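You operate a simulated robot arm through the tools that you are given. There is no shell and no other tool.

The job below is to be done with a simulated robot arm. You get a single attempt, and the scene is never put back.

JOB
Top the purple cup in the meter up to its line and read it again.
Fine: yellow cap loose, arm away; beans from the cream mug, mug back; arm over the cup, cap to its click, green button. Set down upright: cream mug. Where these are worked on the way, their far stop is far enough and under half their travel is too little: yellow cap.

It is judged by the outcome, as a careful person would: the job done as asked, and still so three seconds after it is handed in. It fails if anything else is knocked over, pushed out of place, dropped, spilled or broken. A push-on lid holds only when it is set on centred and level and pressed home; a screw cap is set on level and turned clockwise until tight.

ROBOT AND FRAMES
A 7-joint arm with a two-finger parallel gripper, fixed in place. Base frame: the origin is at the foot of the arm, x ahead of it, y to its left, z up; the work surface is at about z = 0. Readings come in cm, rad, newtons and seconds.
With the tool pointing down near the work surface it reaches from about 24 to 62 cm from the base axis. Its first joint turns from -1.152 to 1.152 rad. Payload 2.6 kg.
Tool frame: the origin (TCP) lies between the finger pads and is the grasp point; the fingertips stand 3 cm ahead of it; z points along the fingers, y is the line along which they close. The gripper opens to 9.4 cm. The fingers are 2.8 cm wide and 1 cm thick; the gripper's body (5 by 9.6 cm) begins 5.5 cm behind the TCP.
Orientation is that of the tool frame in the base frame, as a unit quaternion [x, y, z, w]. With the fingers straight down and closing along the base's y, the tool's x points along the base's -x, its y along +y and its z along -z.

CONTROLS
- The arm moves only by the tool play_rows. Its argument "increments" is a list of rows, each a list of 7 numbers: the shift along the tool's x, y, z in cm, then the turn, a rotation vector about the tool's x, y, z in rad, then the finger opening in cm, from 0 to 9.4. In form: [[tx, ty, tz, wx, wy, wz, fingers], ...]. A call has 1 to 20 rows; each row is the pose to reach, as a shift and turn from the pose commanded when the call began, along the tool's axes at that moment. A row lasts 0.2 s, in which the tool goes at most 5 cm and 0.15 rad; a call with a longer step from one row to the next is refused whole, and so is a gripper value outside its range. A pose out of reach is approached as far as the arm can. The call stops where the force on the tool passes 40 N (or 10 N more than at its start, if that is more) or the arm is blocked; 0.2 s more then pass. Each finger travels about 7.2 cm/s and halts on what it meets, pressing with about 22 N; the grip force reading is that of the motor and also rises with nothing between the fingers. The clock runs only during rows and for 0.2 s after the last one: add rows that repeat a pose to give the fingers time. It gives the time, the measured TCP pose, the force on the tool (base axes), the opening and the grip force at its end, in the units of the frame above (readings bear some noise), with the torque about the TCP (base axes, N m) and any sound that the robot's microphone picked up.
- Cameras (640 x 400 px; columns grow to the right, rows downward): "scene" is fixed at [1.05, 42.47, 54.75]; the picture's right is [-0.92, -0.38, 0.00], its down [-0.28, 0.67, -0.69] and it looks along [0.26, -0.64, -0.72] (base axes); focal length 214 px, centre (320, 200). "wrist" rides on the gripper at [7.6, 1.4, -10.2] in the tool frame; the picture's right is [-0.18, 0.98, 0.00], its down [-0.75, -0.14, -0.64] and it looks along [-0.63, -0.12, 0.77] (tool axes); focal length 243 px, centre (320, 200). There is no depth. A picture from a camera that has moved, and an enlarged one, comes with that camera's place and axes in the base frame and with its lens.
- camera(camera): a new picture of that camera. The clock stands still meanwhile.
- zoom(camera, box): a new picture of the part [left, top, right, bottom] of that camera's present view, enlarged. The clock stands still meanwhile.
- hand_in(): hands the job in; it is judged then, once.

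Nothing tells you positions but the pictures and the camera data. Unless the task says otherwise, let go and move clear before handing in.

The tools are called after "Request:" by a JSON object that holds its "fn" and its "kwargs". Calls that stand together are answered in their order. play_rows: Moves the arm, as the interface text tells. Its arguments: {"type":"object","properties":{"increments":{"type":"array"}},"required":["increments"]} The other tools are called the same way: camera (camera) takes a picture; zoom (camera, box) takes an enlarged picture of a part of a camera's view; hand_in () hands the job in.

At the start:

```text
time_s: 0.0
tcp_pos: [26.39, 13.23, 44.37]
tcp_rot: [0.0, 1.0, 0.0, 0.0]
force: [0.3, 0.2, 0.8]
wrist_torque: [-0.01, -0.01, -0.04]
width: 9.41
gripper_force: 0.1
```

scene: 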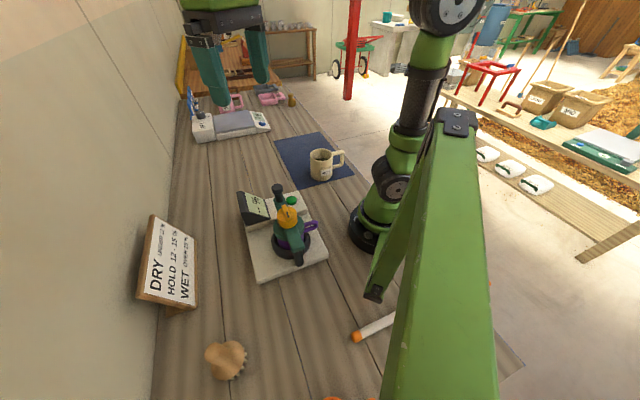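
wrist: 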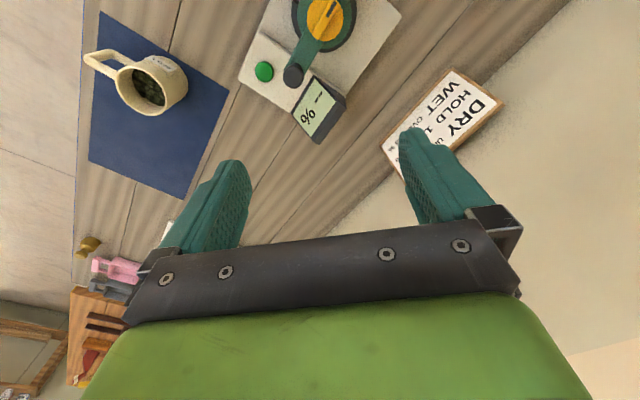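

I see a grain moisture meter with a purple cup, an arm and a yellow cap on it, a cream mug with beans on a blue mat, and a sign. I'll look closer before I move anything.

Request:
{"fn": "zoom", "kwargs": {"camera": "scene", "box": [220, 170, 350, 290]}}

Request:
{"fn": "zoom", "kwargs": {"camera": "wrist", "box": [230, 0, 410, 150]}}

Request:
{"fn": "zoom", "kwargs": {"camera": "wrist", "box": [70, 20, 240, 200]}}

Request:
{"fn": "zoom", "kwargs": {"camera": "scene", "box": [130, 200, 220, 310]}}

```text
3.33 times, centred on (285, 230) of scene
camera zoom: at [1.05, 42.47, 54.75], right [-0.92, -0.38, 0.0], down [-0.28, 0.67, -0.69], along [0.26, -0.64, -0.72], focal length 715 px, centre (437, 100)
```

zoom: 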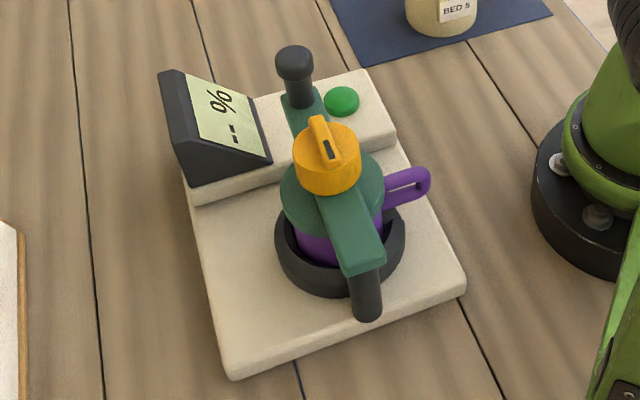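

```text
2.67 times, centred on (320, 75) of wrist
camera zoom: at [18.82, 14.51, 54.69], right [0.18, 0.98, 0.0], down [0.75, -0.14, 0.64], along [0.63, -0.12, -0.77], focal length 647 px, centre (320, 533)
```

zoom: 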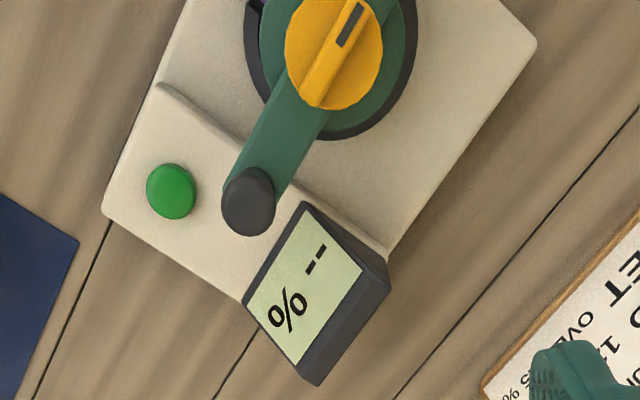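

```text
2.22 times, centred on (155, 110) of wrist
camera zoom: at [18.82, 14.51, 54.69], right [0.18, 0.98, 0.0], down [0.75, -0.14, 0.64], along [0.63, -0.12, -0.77], focal length 539 px, centre (687, 400)
```

zoom: 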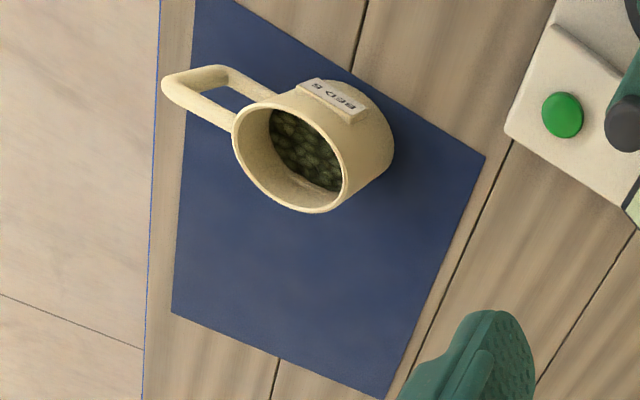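

```text
3.64 times, centred on (175, 255) of scene
camera zoom: at [1.05, 42.47, 54.75], right [-0.92, -0.38, 0.0], down [-0.28, 0.67, -0.69], along [0.26, -0.64, -0.72], focal length 780 px, centre (847, 0)
```

zoom: 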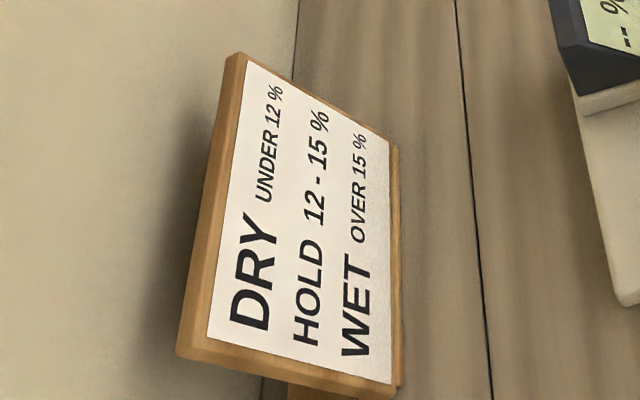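

The cap appears to be near (21, 14.7, 15), with the mug on the mat further toward -y. I'll turn the tool round while high up, so the wrist camera looks back at the meter from outside.

Request:
{"fn": "play_rows", "kwargs": {"increments": [[-1, 0, 0, 0, 0, 0.15, 9.4], [-2, 0, 0, 0, 0, 0.3, 9.4], [-3, 0, 0, 0, 0, 0.45, 9.4], [-4, 0, 0, 0, 0, 0.6, 9.4], [-5, 0, 0, 0, 0, 0.75, 9.4], [-6, 0, 0, 0, 0, 0.9, 9.4], [-7, 0, 0, 0, 0, 1.05, 9.4], [-8, 0, 0, 0, 0, 1.2, 9.4], [-9, 0, 0, 0, 0, 1.35, 9.4], [-10, 0, 0, 0, 0, 1.5, 9.4]]}}

Request:
{"fn": "camera", "kwargs": {"camera": "wrist"}}

Request:
{"fn": "camera", "kwargs": {"camera": "scene"}}

```text
time_s: 2.2
tcp_pos: [36.56, 13.09, 44.26]
tcp_rot: [0.683, 0.731, 0.0, 0.0]
force: [0.0, -0.8, -0.8]
wrist_torque: [0.04, 0.0, -0.02]
width: 9.41
gripper_force: 0.1
```

```text
taken
camera wrist: at [37.45, 20.73, 54.66], right [0.99, -0.12, 0.0], down [-0.09, -0.76, 0.64], along [-0.07, -0.64, -0.77], focal length 243 px, centre (320, 200)
```

wrist: 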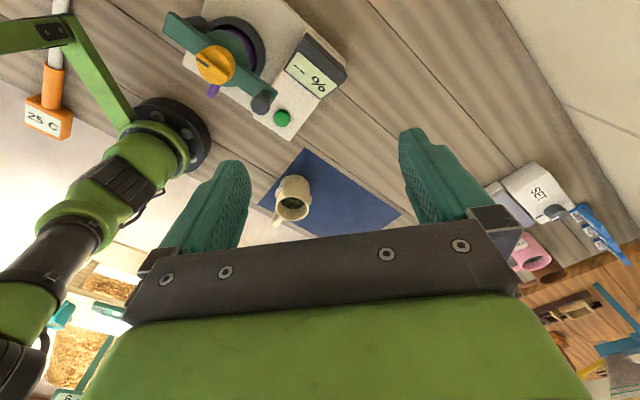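

```text
taken
```

scene: 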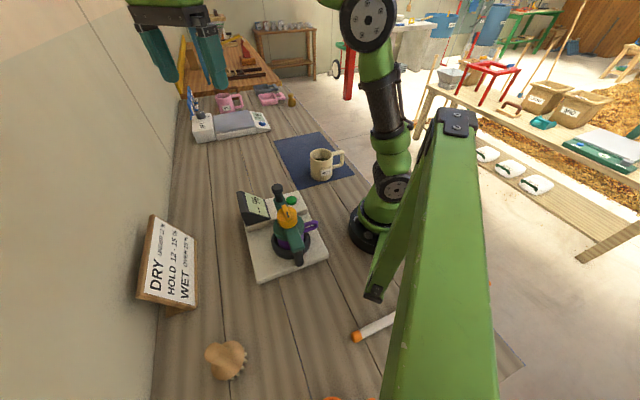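

The view turned clockwise as expected, and the purple cup now shows under the green arm. I'll keep turning and come lower for a view from the outer side.

Request:
{"fn": "zoom", "kwargs": {"camera": "wrist", "box": [150, 0, 350, 140]}}

Request:
{"fn": "play_rows", "kwargs": {"increments": [[0, 0, 1, 0, 0, 0.15, 9.4], [0, 0, 2, 0, 0, 0.3, 9.4], [0, 0, 3, 0, 0, 0.45, 9.4], [0, 0, 4, 0, 0, 0.6, 9.4], [0, 0, 5, 0, 0, 0.75, 9.4], [0, 0, 6, 0, 0, 0.9, 9.4], [0, 0, 7, 0, 0, 1.05, 9.4], [0, 0, 8, 0, 0, 1.2, 9.4], [0, 0, 9, 0, 0, 1.35, 9.4], [0, 0, 10, 0, 0, 1.5, 9.4]]}}

Request:
{"fn": "camera", "kwargs": {"camera": "wrist"}}

```text
2.86 times, centred on (250, 70) of wrist
camera zoom: at [37.45, 20.73, 54.66], right [0.99, -0.12, 0.0], down [-0.09, -0.76, 0.64], along [-0.07, -0.64, -0.77], focal length 693 px, centre (520, 571)
```

zoom: 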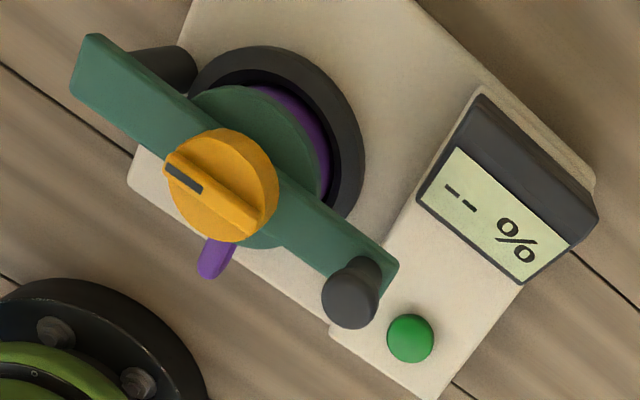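

```text
time_s: 4.4
tcp_pos: [36.57, 13.18, 34.35]
tcp_rot: [0.998, 0.069, 0.001, 0.0]
force: [0.1, 0.4, 0.3]
wrist_torque: [0.07, 0.02, -0.01]
width: 9.36
gripper_force: 0.0
```

```text
taken
camera wrist: at [44.29, 12.73, 44.69], right [-0.05, -1.0, 0.0], down [-0.77, 0.03, 0.64], along [-0.64, 0.03, -0.77], focal length 243 px, centre (320, 200)
```

wrist: 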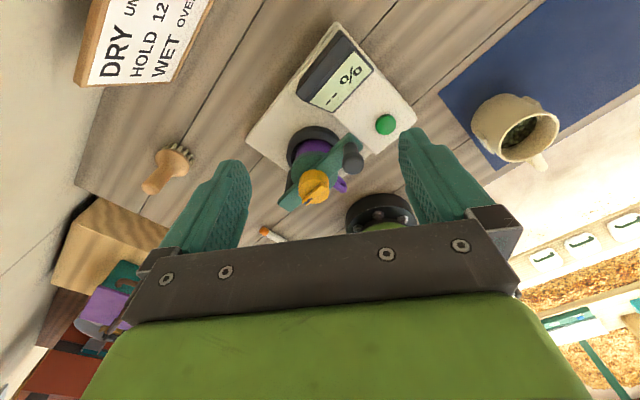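

Request:
{"fn": "zoom", "kwargs": {"camera": "wrist", "box": [250, 80, 410, 220]}}

Request:
{"fn": "zoom", "kwargs": {"camera": "wrist", "box": [440, 60, 600, 180]}}

```text
2.86 times, centred on (330, 150) of wrist
camera zoom: at [44.29, 12.73, 44.69], right [-0.05, -1.0, 0.0], down [-0.77, 0.03, 0.64], along [-0.64, 0.03, -0.77], focal length 693 px, centre (291, 343)
```

zoom: 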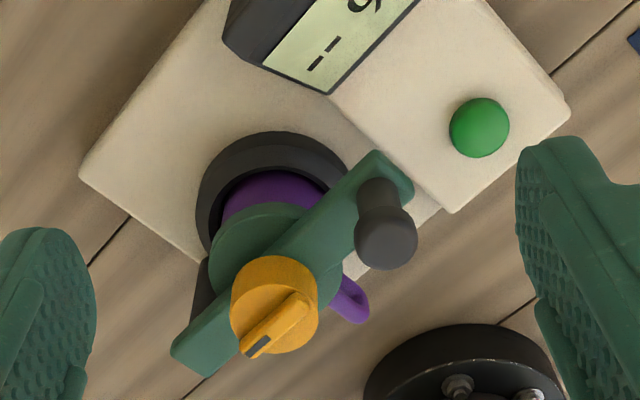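

```text
3.33 times, centred on (520, 120) of wrist
camera zoom: at [44.29, 12.73, 44.69], right [-0.05, -1.0, 0.0], down [-0.77, 0.03, 0.64], along [-0.64, 0.03, -0.77], focal length 809 px, centre (-347, 467)
```

zoom: 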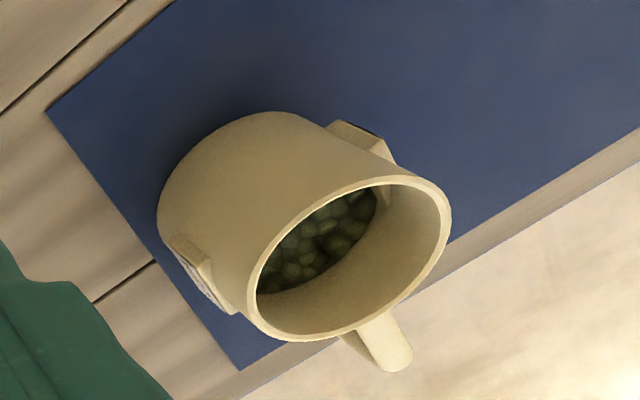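

The green arm swings on a post at about (15.6, 20). Its handle knob is near (26.8, 8.8), and the yellow cap sits on top with its ridge in line with the arm. I'll move closer to measure the cap.

Request:
{"fn": "play_rows", "kwargs": {"increments": [[-1.6, -0.4, 2.5, 0, 0, 0, 9.4], [-3.2, -0.8, 5, 0, 0, 0, 9.4], [-4.8, -1.2, 7.5, 0, 0, 0, 9.4], [-6.3, -1.69, 10, 0, 0, 0, 9.4]]}}

Request:
{"fn": "camera", "kwargs": {"camera": "wrist"}}

Request:
{"fn": "zoom", "kwargs": {"camera": "scene", "box": [290, 135, 360, 190]}}

Request:
{"fn": "zoom", "kwargs": {"camera": "scene", "box": [250, 180, 330, 270]}}

```text
time_s: 5.4
tcp_pos: [30.27, 14.0, 24.95]
tcp_rot: [0.998, 0.07, 0.0, 0.0]
force: [1.1, 0.1, 0.2]
wrist_torque: [0.01, 0.05, -0.03]
width: 9.39
gripper_force: 0.0
out of reach, approached as far as the arm can: row 4
```

```text
taken
camera wrist: at [38.02, 13.5, 35.19], right [-0.04, -1.0, 0.0], down [-0.77, 0.03, 0.64], along [-0.64, 0.03, -0.77], focal length 243 px, centre (320, 200)
```

wrist: 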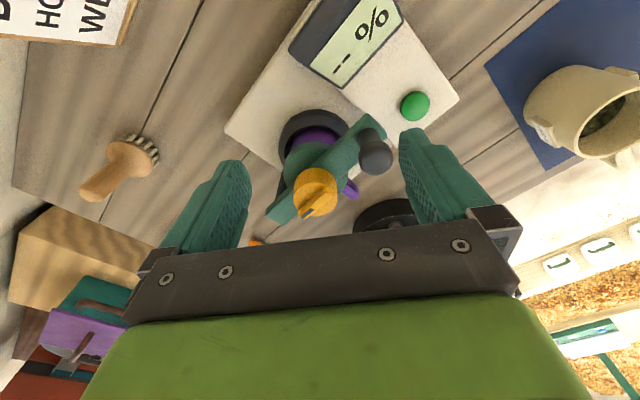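

```text
7.27 times, centred on (325, 162) of scene
camera zoom: at [1.05, 42.47, 54.75], right [-0.92, -0.38, 0.0], down [-0.28, 0.67, -0.69], along [0.26, -0.64, -0.72], focal length 1560 px, centre (284, 473)
```

zoom: 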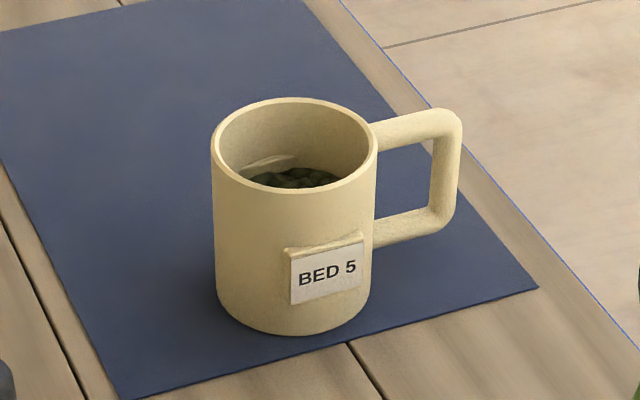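

```text
4.44 times, centred on (290, 225) of scene
camera zoom: at [1.05, 42.47, 54.75], right [-0.92, -0.38, 0.0], down [-0.28, 0.67, -0.69], along [0.26, -0.64, -0.72], focal length 953 px, centre (453, 89)
```

zoom: 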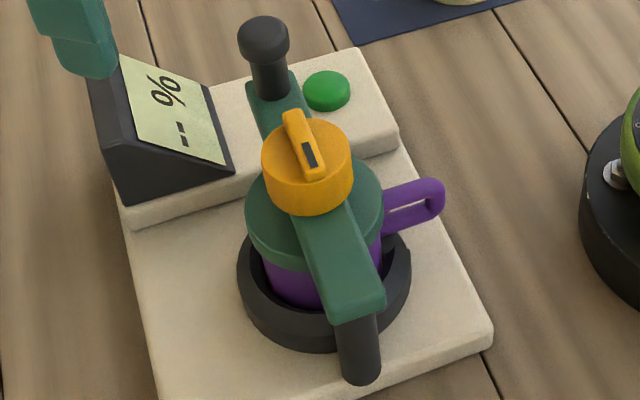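

The last row stopped slightly short, perhaps because of a joint limit at this wrist angle. I'll check the arm's posture in the scene before choosing a grasp turn.

Request:
{"fn": "camera", "kwargs": {"camera": "scene"}}

Request:
{"fn": "zoom", "kwargs": {"camera": "wrist", "box": [260, 100, 400, 230]}}

```text
taken
```

scene: 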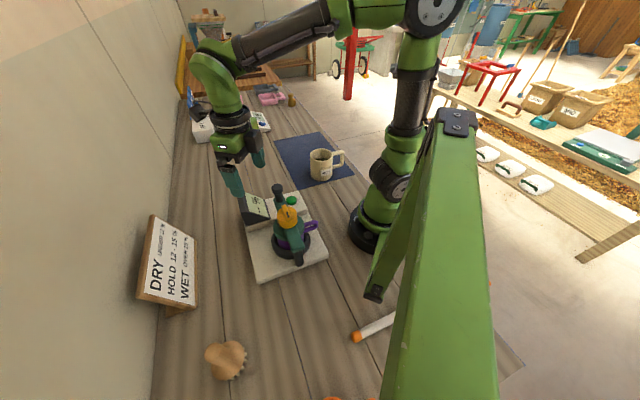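

```text
3.08 times, centred on (330, 165) of wrist
camera zoom: at [38.02, 13.5, 35.19], right [-0.04, -1.0, 0.0], down [-0.77, 0.03, 0.64], along [-0.64, 0.03, -0.77], focal length 746 px, centre (289, 308)
```

zoom: 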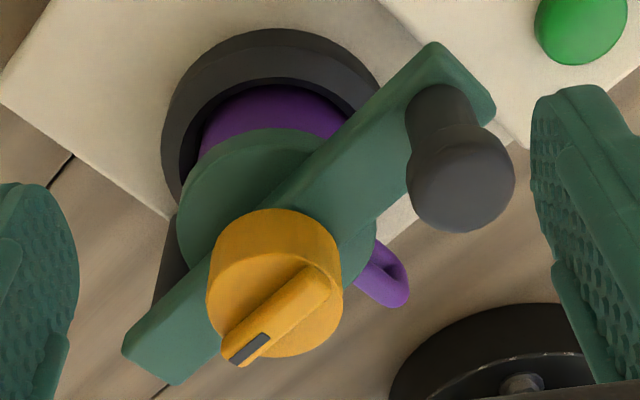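

The cap centre comes out near (21.2, 14.6), with the ridge top at about z = 15.5. Before going in I'll turn the tool so the fingers close across the ridge (along 45°), and test whether that orientation reaches better.

Request:
{"fn": "play_rows", "kwargs": {"increments": [[0, 0, -1, 0, 0, -0.15, 9.4], [0, 0, -2, 0, 0, -0.3, 9.4], [0, 0, -2, 0, 0, -0.45, 9.4], [0, 0, -2, 0, 0, -0.6, 9.4], [0, 0, -2, 0, 0, -0.75, 9.4], [0, 0, -2, 0, 0, -0.9, 9.4], [0, 0, -2, 0, 0, -1.05, 9.4], [0, 0, -2, 0, 0, -1.2, 9.4], [0, 0, -2, 0, 0, -1.35, 9.4], [0, 0, -2, 0, 0, -1.5, 9.4], [0, 0, -2, 0, 0, -1.65, 9.4], [0, 0, -2, 0, 0, -1.8, 9.4], [0, 0, -2, 0, 0, -1.95, 9.4], [0, 0, -2, 0, 0, -2.1, 9.4], [0, 0, -2, 0, 0, -2.2, 9.4], [0, 0, 0, 0, 0, -2.2, 9.4], [0, 0, 2, 0, 0, -2.2, 9.4], [0, 0, 2, 0, 0, -2.2, 9.4]]}}

Request:
{"fn": "camera", "kwargs": {"camera": "wrist"}}

```text
time_s: 9.2
tcp_pos: [30.25, 13.97, 22.82]
tcp_rot: [0.389, 0.921, 0.0, -0.001]
force: [0.3, 0.1, 0.1]
wrist_torque: [0.0, 0.02, -0.02]
width: 9.4
gripper_force: 0.0
```

```text
taken
camera wrist: at [26.01, 20.4, 33.18], right [0.83, 0.55, 0.0], down [0.42, -0.64, 0.64], along [0.35, -0.53, -0.77], focal length 243 px, centre (320, 200)
```

wrist: 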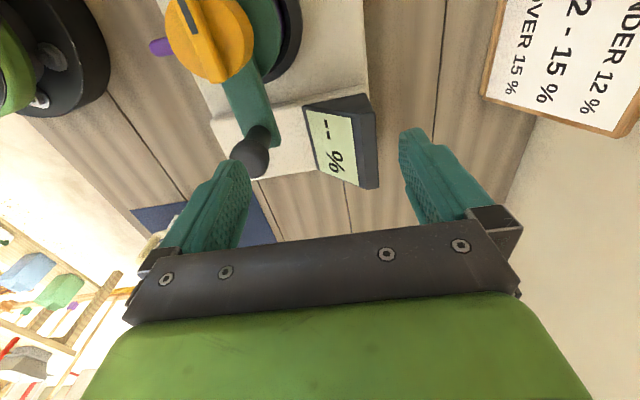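

This orientation reaches lower. Next I'll move above the cap at hover height with the fingers open, and check alignment.

Request:
{"fn": "play_rows", "kwargs": {"increments": [[2.26, -2.03, 0, 0, 0, 0, 9.4], [4.53, -4.06, 0, 0, 0, 0, 9.4], [6.79, -6.09, 0, 0, 0, 0, 9.4], [6.79, -6.09, 1, 0, 0, 0, 9.4], [6.79, -6.09, 2.5, 0, 0, 0, 9.4]]}}

Request:
{"fn": "camera", "kwargs": {"camera": "wrist"}}

Request:
{"fn": "camera", "kwargs": {"camera": "scene"}}

```text
time_s: 10.4
tcp_pos: [21.29, 14.47, 20.15]
tcp_rot: [0.39, 0.921, 0.0, 0.0]
force: [-0.5, 0.7, -0.3]
wrist_torque: [-0.01, 0.04, 0.0]
width: 9.38
gripper_force: 0.0
```

```text
taken
camera wrist: at [16.87, 20.86, 30.45], right [0.83, 0.55, 0.0], down [0.42, -0.64, 0.64], along [0.35, -0.54, -0.77], focal length 243 px, centre (320, 200)
```

wrist: 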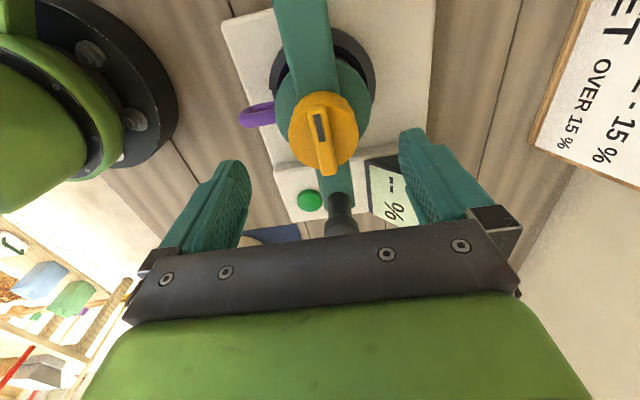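

```text
taken
```

scene: 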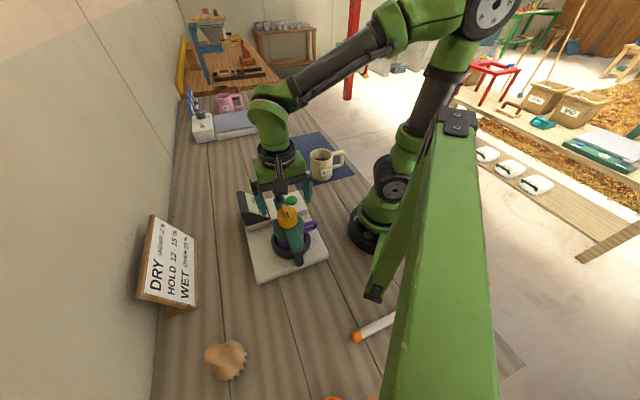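

Request:
{"fn": "zoom", "kwargs": {"camera": "wrist", "box": [250, 60, 410, 240]}}

Request:
{"fn": "zoom", "kwargs": {"camera": "scene", "box": [230, 150, 330, 260]}}

```text
2.22 times, centred on (330, 150) of wrist
camera zoom: at [16.87, 20.86, 30.45], right [0.83, 0.55, 0.0], down [0.42, -0.64, 0.64], along [0.35, -0.54, -0.77], focal length 539 px, centre (298, 311)
```

zoom: 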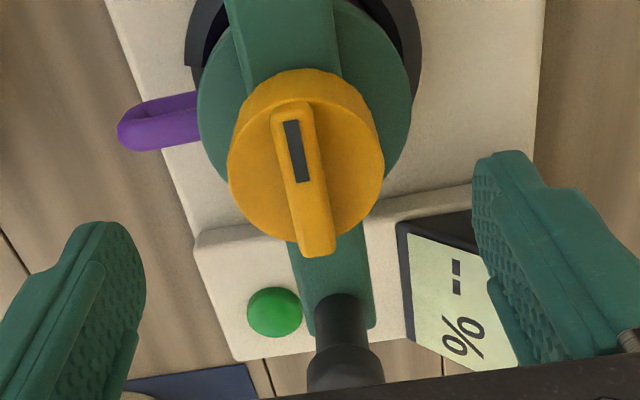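

```text
3.64 times, centred on (280, 205) of scene
camera zoom: at [1.05, 42.47, 54.75], right [-0.92, -0.38, 0.0], down [-0.28, 0.67, -0.69], along [0.26, -0.64, -0.72], focal length 780 px, centre (466, 182)
```

zoom: 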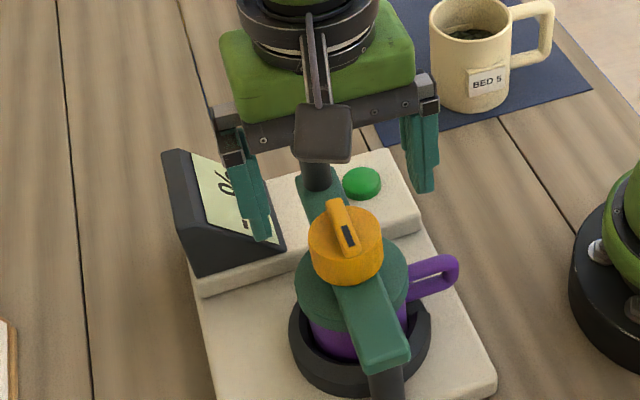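

The cap is centred between the fingers to within a few millimetres. I'll lower so the fingertips sit about 1 cm above the green bar, then close on the cap body.

Request:
{"fn": "play_rows", "kwargs": {"increments": [[0.15, 0, 1.2, 0, 0, 0, 9.4], [0.2, 0, 2.4, 0, 0, 0, 9.4], [0.2, 0, 3.6, 0, 0, 0, 9.4], [0.2, 0, 4.3, 0, 0, 0, 9.4], [0.2, 0, 4.3, 0, 0, 0, 9.4]]}}

Request:
{"fn": "zoom", "kwargs": {"camera": "scene", "box": [230, 150, 330, 260]}}

Request:
{"fn": "camera", "kwargs": {"camera": "wrist"}}

```text
time_s: 11.6
tcp_pos: [21.13, 14.58, 15.94]
tcp_rot: [0.39, 0.921, 0.001, 0.0]
force: [0.6, -0.8, -0.4]
wrist_torque: [0.01, 0.02, 0.03]
width: 9.39
gripper_force: 0.0
```

```text
3.64 times, centred on (280, 205) of scene
camera zoom: at [1.05, 42.47, 54.75], right [-0.92, -0.38, 0.0], down [-0.28, 0.67, -0.69], along [0.26, -0.64, -0.72], focal length 780 px, centre (466, 182)
```

zoom: 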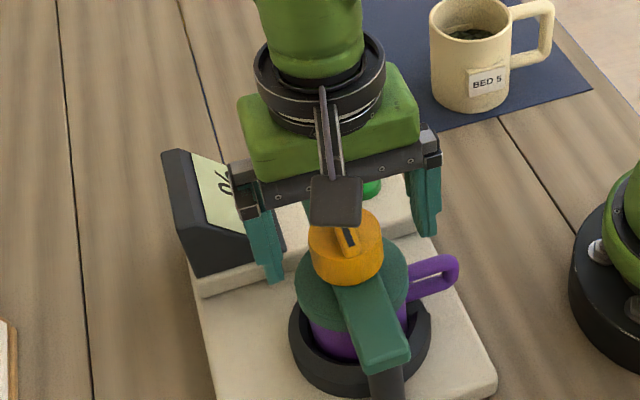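

```text
taken
camera wrist: at [16.73, 21.0, 26.23], right [0.83, 0.55, 0.0], down [0.42, -0.64, 0.64], along [0.35, -0.54, -0.77], focal length 243 px, centre (320, 200)
```

wrist: 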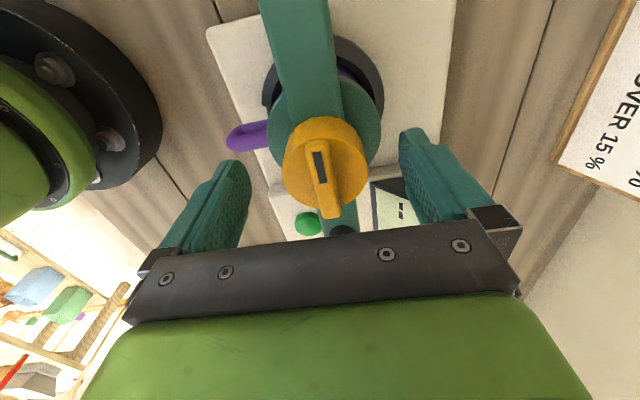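

Request:
{"fn": "play_rows", "kwargs": {"increments": [[0, 0, 0, 0, 0, 0, 6.5], [0, 0, 0, 0, 0, 0, 5.2], [0, 0, 0, 0, 0, 0, 4.0], [0, 0, 0, 0, 0, 0, 4.0], [0, 0, 0, 0, 0, 0, 4.0]]}}

Request:
{"fn": "camera", "kwargs": {"camera": "wrist"}}

```text
time_s: 12.8
tcp_pos: [21.06, 14.72, 15.91]
tcp_rot: [0.388, 0.922, 0.002, 0.002]
force: [11.4, 13.7, 3.9]
wrist_torque: [0.17, -0.33, -0.02]
width: 5.06
gripper_force: 9.3
```

```text
taken
camera wrist: at [16.78, 21.05, 26.33], right [0.83, 0.55, 0.01], down [0.42, -0.64, 0.64], along [0.36, -0.53, -0.77], focal length 243 px, centre (320, 200)
```

wrist: 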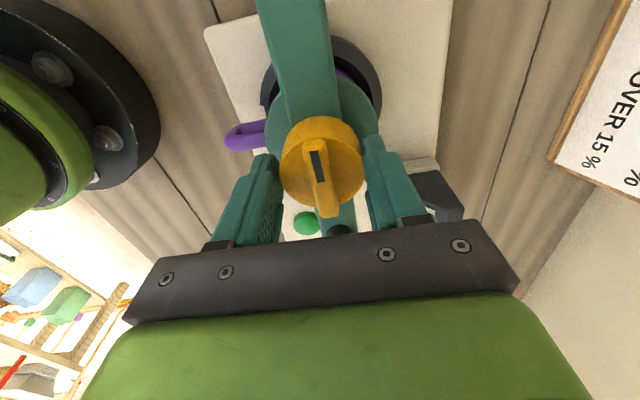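

Only the right-hand finger (+ty) is pressing, so the cap sits a little toward that side. I'll open slightly, shift 0.25 cm that way, and close again.

Request:
{"fn": "play_rows", "kwargs": {"increments": [[0, 0, 0, 0, 0, 0, 6.5], [0, 0.25, 0, 0, 0, 0, 6.5], [0, 0.25, 0, 0, 0, 0, 5.2], [0, 0.25, 0, 0, 0, 0, 4.0], [0, 0.25, 0, 0, 0, 0, 4.0], [0, 0.25, 0, 0, 0, 0, 4.0]]}}

Request:
{"fn": "zoom", "kwargs": {"camera": "wrist", "box": [220, 80, 420, 260]}}

```text
time_s: 14.2
tcp_pos: [21.19, 14.75, 15.92]
tcp_rot: [0.389, 0.921, 0.001, 0.0]
force: [7.0, 5.3, -5.9]
wrist_torque: [-0.32, 0.28, 0.02]
width: 4.71
gripper_force: 44.7
```

```text
2.22 times, centred on (320, 170) of wrist
camera zoom: at [16.93, 21.19, 26.31], right [0.83, 0.55, 0.0], down [0.42, -0.64, 0.64], along [0.36, -0.53, -0.77], focal length 539 px, centre (320, 267)
```

zoom: 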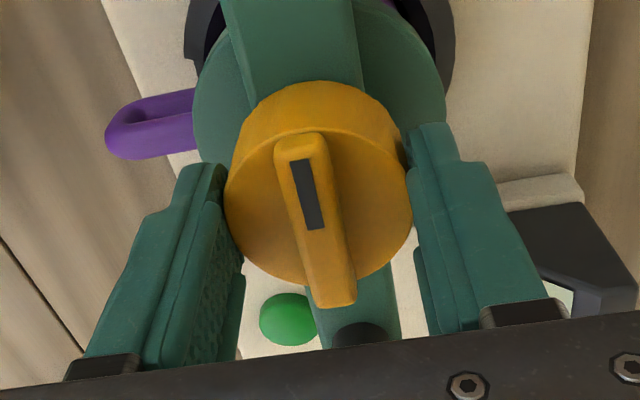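

The cap is gripped, 4.7 cm wide and centred on the tool axis. I'll turn it anticlockwise (negative about the tool z) in steps to loosen it.

Request:
{"fn": "play_rows", "kwargs": {"increments": [[0, 0.05, 0, 0, 0, -0.1, 4.0], [0, 0.05, 0, 0, 0, -0.2, 4.0], [0, 0.05, 0, 0, 0, -0.3, 4.0], [0, 0.05, 0, 0, 0, -0.4, 4.0], [0, 0.05, 0, 0, 0, -0.5, 4.0], [0, 0.05, 0, 0, 0, -0.6, 4.0]]}}

Request:
{"fn": "zoom", "kwargs": {"camera": "wrist", "box": [220, 80, 420, 260]}}

Request:
{"fn": "zoom", "kwargs": {"camera": "scene", "box": [230, 150, 330, 260]}}

```text
time_s: 15.6
tcp_pos: [21.32, 14.92, 15.93]
tcp_rot: [0.099, 0.995, -0.001, 0.0]
force: [3.6, -5.4, 10.4]
wrist_torque: [-1.24, 0.5, 0.01]
width: 4.72
gripper_force: 44.7
```

```text
2.22 times, centred on (320, 170) of wrist
camera zoom: at [14.1, 17.73, 26.3], right [0.37, 0.93, 0.0], down [0.71, -0.29, 0.64], along [0.6, -0.24, -0.77], focal length 539 px, centre (320, 267)
```

zoom: 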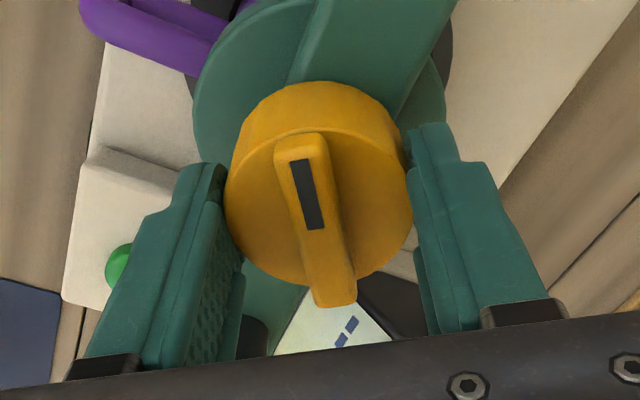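

```text
3.64 times, centred on (280, 205) of scene
camera zoom: at [1.05, 42.47, 54.76], right [-0.92, -0.38, 0.0], down [-0.28, 0.67, -0.69], along [0.26, -0.64, -0.72], focal length 780 px, centre (466, 182)
```

zoom: 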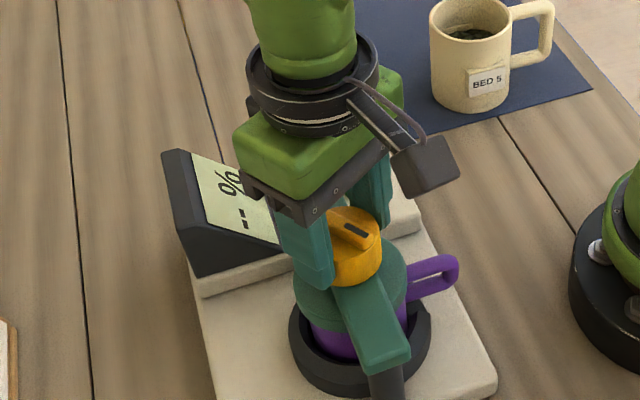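

The cap turned about 0.6 rad with the tool. There is a small upward force, possibly because the cap is rising as it loosens. I'll go on in a short step and watch the forces.

Request:
{"fn": "play_rows", "kwargs": {"increments": [[0, 0, -0.05, 0, 0, -0.1, 4.0], [0, 0, -0.05, 0, 0, -0.2, 4.0], [0, 0, -0.05, 0, 0, -0.3, 4.0], [0, 0, -0.05, 0, 0, -0.4, 4.0]]}}

Request:
{"fn": "zoom", "kwargs": {"camera": "wrist", "box": [220, 80, 420, 260]}}

```text
time_s: 16.6
tcp_pos: [21.28, 14.91, 16.03]
tcp_rot: [-0.101, 0.995, 0.0, -0.001]
force: [9.8, -5.4, -19.1]
wrist_torque: [0.65, 0.16, 0.01]
width: 4.74
gripper_force: 44.9
```

```text
2.22 times, centred on (320, 170) of wrist
camera zoom: at [13.5, 14.65, 26.33], right [-0.02, 1.0, 0.0], down [0.77, 0.01, 0.64], along [0.64, 0.01, -0.77], focal length 539 px, centre (320, 267)
```

zoom: 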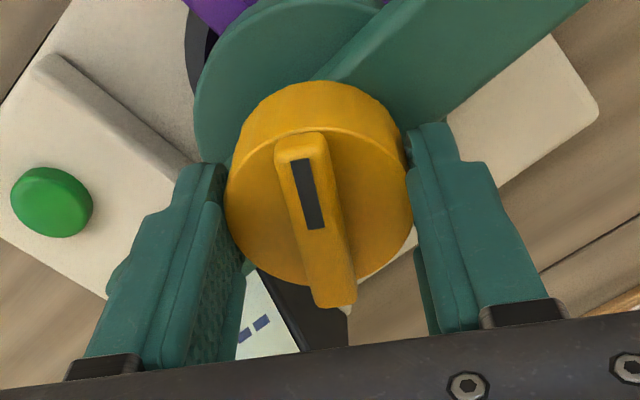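

Request:
{"fn": "play_rows", "kwargs": {"increments": [[0, 0, 0.03, 0, 0, -0.1, 4.0], [0, 0, 0.03, 0, 0, -0.2, 4.0], [0, 0, 0.03, 0, 0, -0.3, 4.0], [0, 0, 0.03, 0, 0, -0.4, 4.0], [0, 0, 0.03, 0, 0, -0.5, 4.0]]}}

Request:
{"fn": "zoom", "kwargs": {"camera": "wrist", "box": [220, 80, 420, 260]}}

Request:
{"fn": "zoom", "kwargs": {"camera": "scene", "box": [230, 150, 330, 260]}}

```text
time_s: 17.4
tcp_pos: [21.22, 14.84, 16.06]
tcp_rot: [-0.239, 0.971, -0.001, 0.001]
force: [2.9, -1.9, -3.3]
wrist_torque: [0.36, 0.42, -0.01]
width: 4.75
gripper_force: 45.1
stopped in row 4: the force on the tool passed its limit at 42 N (the readings are from after the stop); the commanded pose is now the measured one
```

```text
2.22 times, centred on (320, 170) of wrist
camera zoom: at [13.79, 12.51, 26.31], right [-0.29, 0.96, 0.0], down [0.73, 0.23, 0.64], along [0.62, 0.19, -0.77], focal length 539 px, centre (320, 267)
```

zoom: 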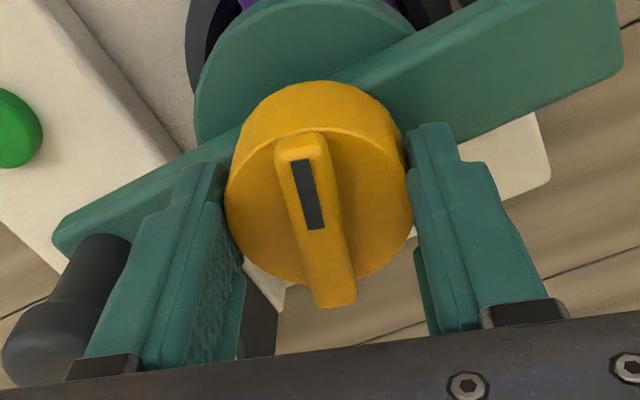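

```text
3.64 times, centred on (280, 205) of scene
camera zoom: at [1.05, 42.47, 54.75], right [-0.92, -0.38, 0.0], down [-0.28, 0.67, -0.69], along [0.26, -0.64, -0.72], focal length 780 px, centre (466, 182)
```

zoom: 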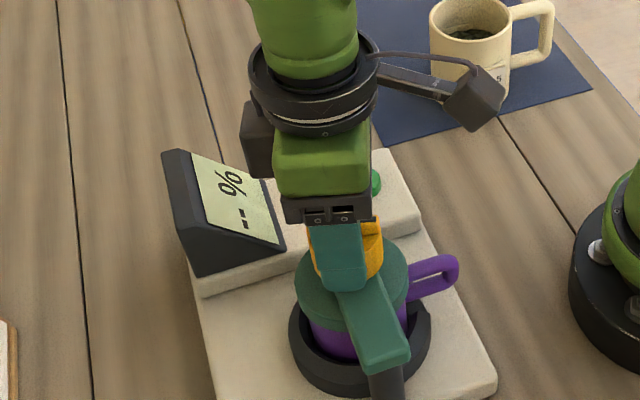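

It stopped on force after about 1.28 rad in total. I can't tell yet whether that was the cap's stop or side strain, so I'll probe a little further in small steps.

Request:
{"fn": "play_rows", "kwargs": {"increments": [[0, 0, 0, 0, 0, -0.04, 4.0], [0, 0, 0, 0, 0, -0.08, 4.0]]}}

```text
time_s: 18.0
tcp_pos: [21.15, 14.95, 15.99]
tcp_rot: [-0.278, 0.961, -0.002, 0.0]
force: [-1.6, 1.7, 0.2]
wrist_torque: [0.46, 0.23, 0.0]
width: 4.75
gripper_force: 45.3
```

Request:
{"fn": "play_rows", "kwargs": {"increments": [[0, 0, 0, 0, 0, -0.08, 4.0], [0, 0, 0, 0, 0, -0.16, 4.0], [0, 0, 0, 0, 0, -0.24, 4.0]]}}

```text
time_s: 18.8
tcp_pos: [21.26, 14.84, 16.12]
tcp_rot: [-0.389, 0.921, 0.0, -0.001]
force: [1.0, 14.6, -10.9]
wrist_torque: [0.66, 0.53, -0.84]
width: 4.75
gripper_force: 44.8
```

A resisting twist has appeared at about 90° of total turn, which fits the cap's far stop. I'll check with the cameras.

Request:
{"fn": "zoom", "kwargs": {"camera": "wrist", "box": [220, 80, 420, 260]}}

Request:
{"fn": "play_rows", "kwargs": {"increments": [[0, 0, 0, 0, 0, -0.04, 4.0], [0, 0, 0, 0, 0, -0.08, 4.0]]}}

Request:
{"fn": "zoom", "kwargs": {"camera": "wrist", "box": [220, 80, 420, 260]}}

```text
2.22 times, centred on (320, 170) of wrist
camera zoom: at [14.9, 10.31, 26.32], right [-0.58, 0.82, 0.0], down [0.63, 0.44, 0.64], along [0.52, 0.37, -0.77], focal length 539 px, centre (320, 267)
```

zoom: 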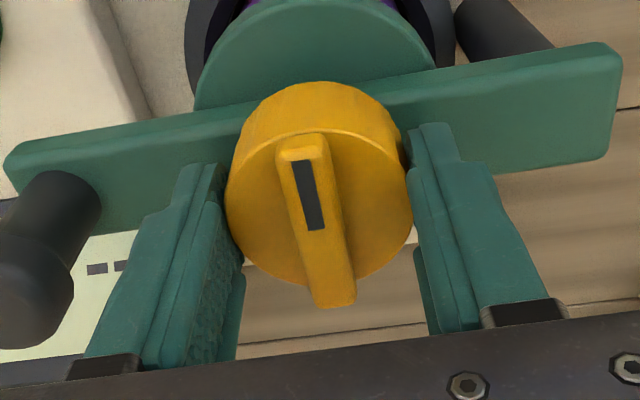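

```text
time_s: 19.4
tcp_pos: [21.3, 14.83, 15.96]
tcp_rot: [-0.426, 0.905, 0.0, 0.002]
force: [-1.2, 14.2, 6.6]
wrist_torque: [0.52, 0.68, -0.73]
width: 4.73
gripper_force: 45.1
```

```text
2.22 times, centred on (320, 170) of wrist
camera zoom: at [15.29, 9.85, 26.3], right [-0.64, 0.77, 0.0], down [0.59, 0.49, 0.64], along [0.5, 0.41, -0.76], focal length 539 px, centre (320, 267)
```

zoom: 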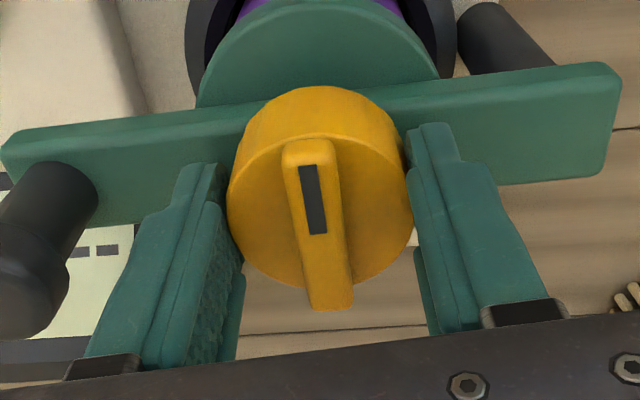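

The cap has begun to slip in the fingers against a firm resistance, so it is at its far stop, 90° from where it started. I'll release it and lift clear.

Request:
{"fn": "play_rows", "kwargs": {"increments": [[0, 0, 0, 0, 0, 0.05, 5.5], [0, 0, 0, 0, 0, 0.05, 7.0], [0, 0, 0, 0, 0, 0.05, 7.0], [0, 0, -2, 0, 0, 0.05, 7.0], [0, 0, -5, 0, 0, 0.05, 7.0], [0, 0, -8, 0, 0, 0.05, 7.0]]}}

Request:
{"fn": "camera", "kwargs": {"camera": "wrist"}}

Request:
{"fn": "zoom", "kwargs": {"camera": "scene", "box": [230, 150, 330, 260]}}

```text
time_s: 20.8
tcp_pos: [21.16, 14.65, 23.93]
tcp_rot: [-0.404, 0.915, -0.001, 0.001]
force: [-0.4, 0.3, -0.5]
wrist_torque: [0.0, -0.03, 0.0]
width: 6.98
gripper_force: 0.0
```

```text
taken
camera wrist: at [15.0, 9.93, 34.27], right [-0.6, 0.8, 0.0], down [0.61, 0.46, 0.64], along [0.51, 0.39, -0.77], focal length 243 px, centre (320, 200)
```

wrist: 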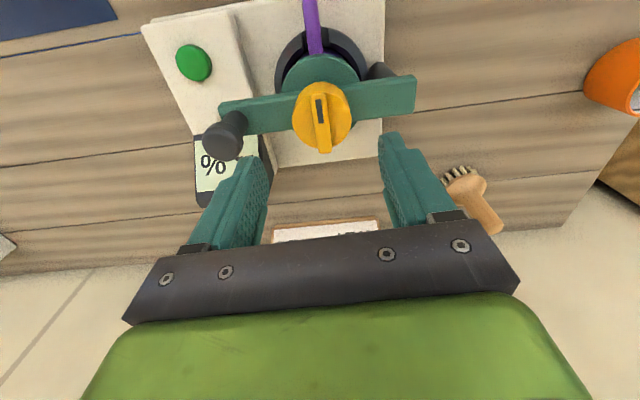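

```text
3.64 times, centred on (280, 205) of scene
camera zoom: at [1.05, 42.47, 54.75], right [-0.92, -0.38, 0.0], down [-0.28, 0.67, -0.69], along [0.26, -0.64, -0.72], focal length 780 px, centre (466, 182)
```

zoom: 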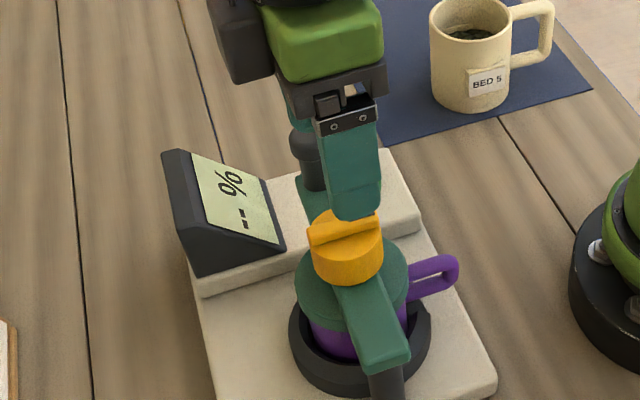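

The cap ridge now stands across the arm. Next I'll measure the knob and post positions.

Request:
{"fn": "zoom", "kwargs": {"camera": "wrist", "box": [180, 20, 440, 180]}}

```text
2.46 times, centred on (310, 100) of wrist
camera zoom: at [15.0, 9.93, 34.27], right [-0.6, 0.8, 0.0], down [0.61, 0.46, 0.64], along [0.51, 0.39, -0.77], focal length 597 px, centre (345, 446)
```

zoom: 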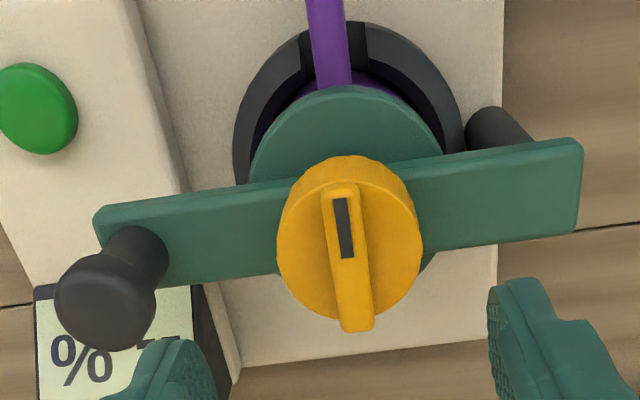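

The knob is at about (26.6, 9.0) and the pivot post at about (16, 19.5). I'll turn the tool back 92° so the fingers straddle the knob along its swing path, and hover above it.

Request:
{"fn": "play_rows", "kwargs": {"increments": [[0.05, -0.7, 0, 0, 0, 0.15, 7.0], [0.1, -1.4, 0, 0, 0, 0.3, 7.0], [0.15, -2.1, 0, 0, 0, 0.45, 7.0], [0.2, -2.8, 0, 0, 0, 0.6, 7.0], [0.25, -3.5, 0, 0, 0, 0.75, 7.0], [0.3, -4.2, 0, 0, 0, 0.9, 7.0], [0.35, -5.0, 0, 0, 0, 1.05, 7.0], [0.4, -5.8, 0, 0, 0, 1.2, 7.0], [0.45, -6.5, 0, 0, 0, 1.35, 7.0], [0.5, -7.2, 0, 0, 0, 1.5, 7.0], [0.5, -7.82, 0, 0, 0, 1.62, 6.5], [0.5, -7.82, 2.0, 0, 0, 1.62, 6.5]]}}

Request:
{"fn": "camera", "kwargs": {"camera": "wrist"}}

Request:
{"fn": "zoom", "kwargs": {"camera": "scene", "box": [230, 150, 330, 260]}}

```text
time_s: 23.4
tcp_pos: [26.73, 9.29, 22.1]
tcp_rot: [0.385, 0.923, 0.0, 0.001]
force: [-0.6, 0.2, -0.1]
wrist_torque: [-0.01, 0.01, -0.02]
width: 6.47
gripper_force: 0.0
```

```text
taken
camera wrist: at [22.32, 15.57, 32.38], right [0.83, 0.56, 0.0], down [0.43, -0.63, 0.64], along [0.36, -0.53, -0.77], focal length 243 px, centre (320, 200)
```

wrist: 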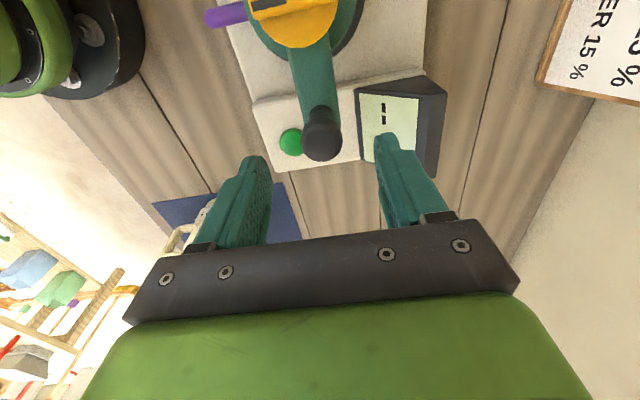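

```text
3.64 times, centred on (280, 205) of scene
camera zoom: at [1.05, 42.47, 54.75], right [-0.92, -0.38, 0.0], down [-0.28, 0.67, -0.69], along [0.26, -0.64, -0.72], focal length 780 px, centre (466, 182)
```

zoom: 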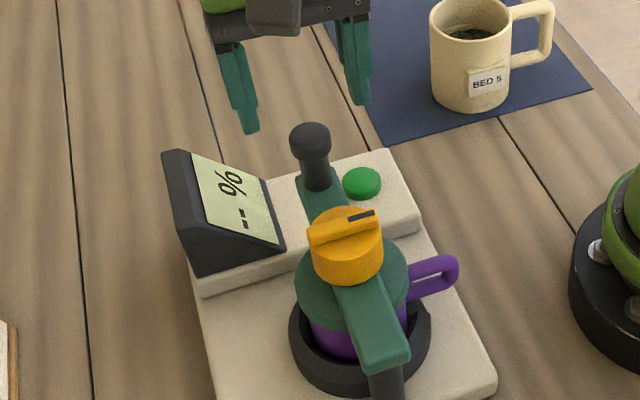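

The knob is centred under the tool. I'll lower with the fingers on either side of it and close to a loose cage.

Request:
{"fn": "play_rows", "kwargs": {"increments": [[0, 0, 1.5, 0, 0, 0, 6.5], [0, 0, 3.0, 0, 0, 0, 6.5], [0, 0, 4.5, 0, 0, 0, 6.5], [0, 0, 5.6, 0, 0, 0, 6.5], [0, 0, 5.6, 0, 0, 0, 5.0], [0, 0, 5.6, 0, 0, 0, 4.2], [0, 0, 5.6, 0, 0, 0, 3.6], [0, 0, 5.6, 0, 0, 0, 3.6]]}}

Request:
{"fn": "zoom", "kwargs": {"camera": "wrist", "box": [220, 80, 420, 260]}}

Request:
{"fn": "zoom", "kwargs": {"camera": "scene", "box": [230, 150, 330, 260]}}

```text
time_s: 25.2
tcp_pos: [26.7, 9.19, 16.36]
tcp_rot: [0.384, 0.923, 0.0, 0.001]
force: [-0.2, -0.4, -0.4]
wrist_torque: [0.03, -0.01, 0.02]
width: 3.59
gripper_force: 0.1
```

```text
2.22 times, centred on (320, 170) of wrist
camera zoom: at [22.18, 15.55, 26.65], right [0.83, 0.56, 0.0], down [0.43, -0.63, 0.64], along [0.36, -0.53, -0.77], focal length 539 px, centre (320, 267)
```

zoom: 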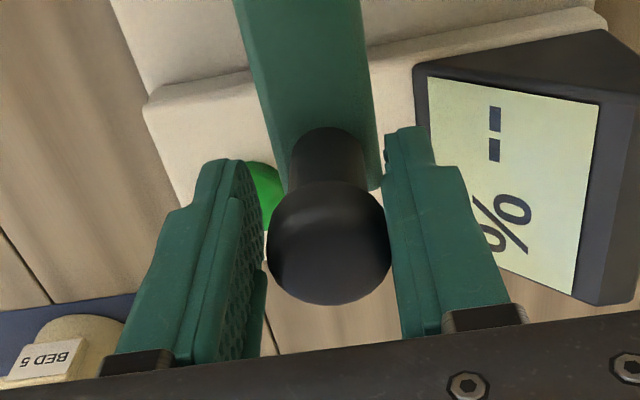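

```text
3.64 times, centred on (280, 205) of scene
camera zoom: at [1.05, 42.47, 54.75], right [-0.92, -0.38, 0.0], down [-0.28, 0.67, -0.69], along [0.26, -0.64, -0.72], focal length 780 px, centre (466, 182)
```

zoom: 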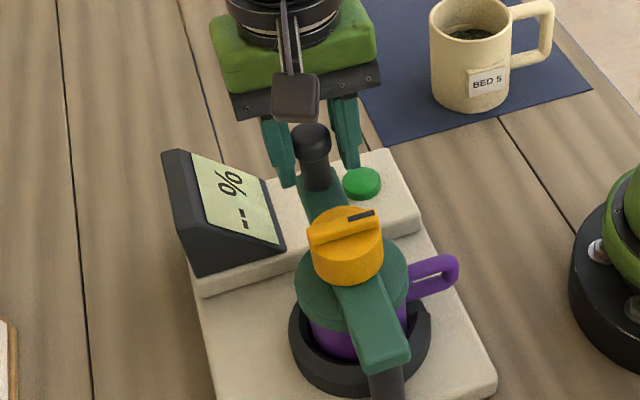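

The knob is caged without force. I'll start swinging the arm anticlockwise along its arc.

Request:
{"fn": "play_rows", "kwargs": {"increments": [[0.02, 0.745, 0, 0, 0, -0.05, 3.6], [0.0745, 1.4875, 0, 0, 0, -0.1, 3.6], [0.17, 2.23, 0, 0, 0, -0.15, 3.6], [0.297, 2.96, 0, 0, 0, -0.2, 3.6]]}}

Request:
{"fn": "zoom", "kwargs": {"camera": "wrist", "box": [220, 80, 420, 260]}}

Request:
{"fn": "zoom", "kwargs": {"camera": "scene", "box": [230, 150, 330, 260]}}

```text
time_s: 26.2
tcp_pos: [28.51, 11.43, 16.55]
tcp_rot: [0.289, 0.957, -0.001, 0.0]
force: [-0.2, -0.4, 0.7]
wrist_torque: [0.01, -0.03, 0.0]
width: 3.61
gripper_force: 0.7
```

```text
2.22 times, centred on (320, 170) of wrist
camera zoom: at [22.92, 16.81, 26.78], right [0.7, 0.72, 0.0], down [0.55, -0.53, 0.64], along [0.46, -0.45, -0.77], focal length 539 px, centre (320, 267)
```

zoom: 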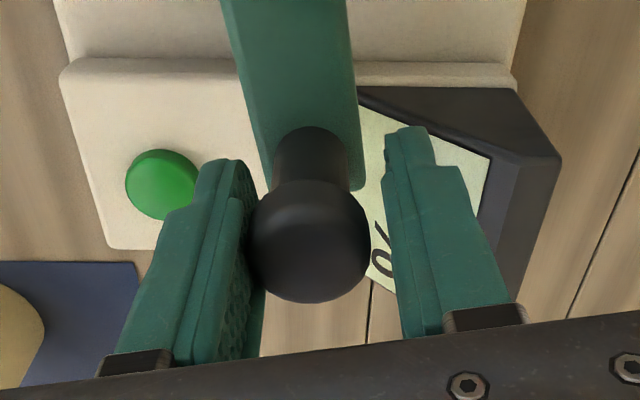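

```text
3.64 times, centred on (280, 205) of scene
camera zoom: at [1.05, 42.47, 54.75], right [-0.92, -0.38, 0.0], down [-0.28, 0.67, -0.69], along [0.26, -0.64, -0.72], focal length 780 px, centre (466, 182)
```

zoom: 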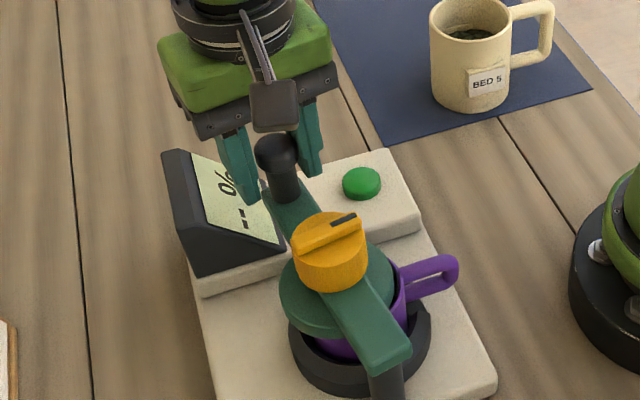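

The arm swings freely. I'll continue along the arc.

Request:
{"fn": "play_rows", "kwargs": {"increments": [[0.0745, 1.4875, 0, 0, 0, -0.1, 3.6], [0.297, 2.96, 0, 0, 0, -0.2, 3.6], [0.6655, 4.403, 0, 0, 0, -0.3, 3.6], [1.176, 5.802, 0, 0, 0, -0.4, 3.6], [1.824, 7.143, 0, 0, 0, -0.5, 3.6]]}}

Request:
{"fn": "zoom", "kwargs": {"camera": "wrist", "box": [220, 80, 420, 260]}}

Request:
{"fn": "zoom", "kwargs": {"camera": "scene", "box": [200, 150, 330, 270]}}

```text
time_s: 27.4
tcp_pos: [31.11, 18.46, 16.39]
tcp_rot: [0.044, 0.999, -0.001, 0.0]
force: [-0.6, -0.6, -0.1]
wrist_torque: [0.0, 0.0, 0.03]
width: 3.65
gripper_force: 0.5
```

```text
2.22 times, centred on (320, 170) of wrist
camera zoom: at [23.58, 20.5, 26.7], right [0.27, 0.96, 0.0], down [0.74, -0.21, 0.64], along [0.62, -0.17, -0.77], focal length 539 px, centre (320, 267)
```

zoom: 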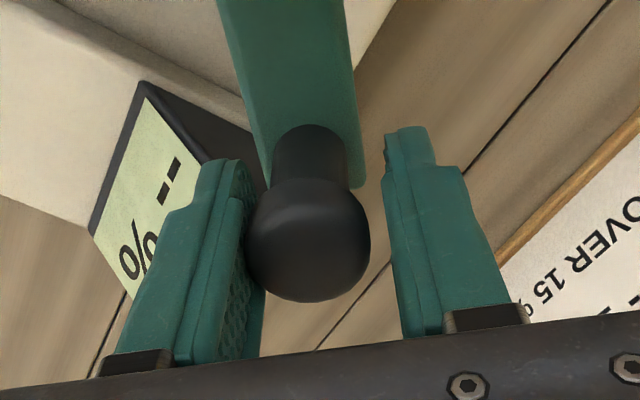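

```text
3.33 times, centred on (265, 210) of scene
camera zoom: at [1.05, 42.47, 54.75], right [-0.92, -0.38, 0.0], down [-0.28, 0.67, -0.69], along [0.26, -0.64, -0.72], focal length 715 px, centre (503, 167)
```

zoom: 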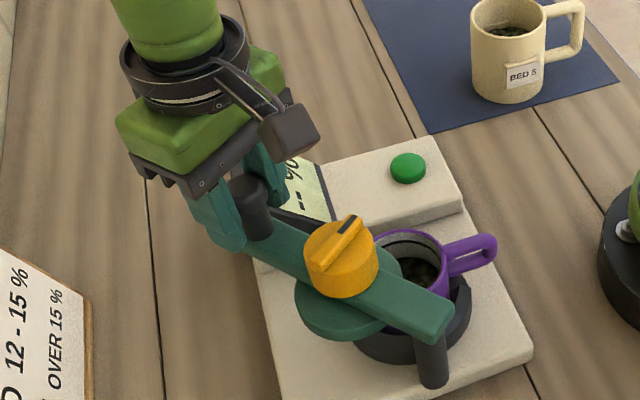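

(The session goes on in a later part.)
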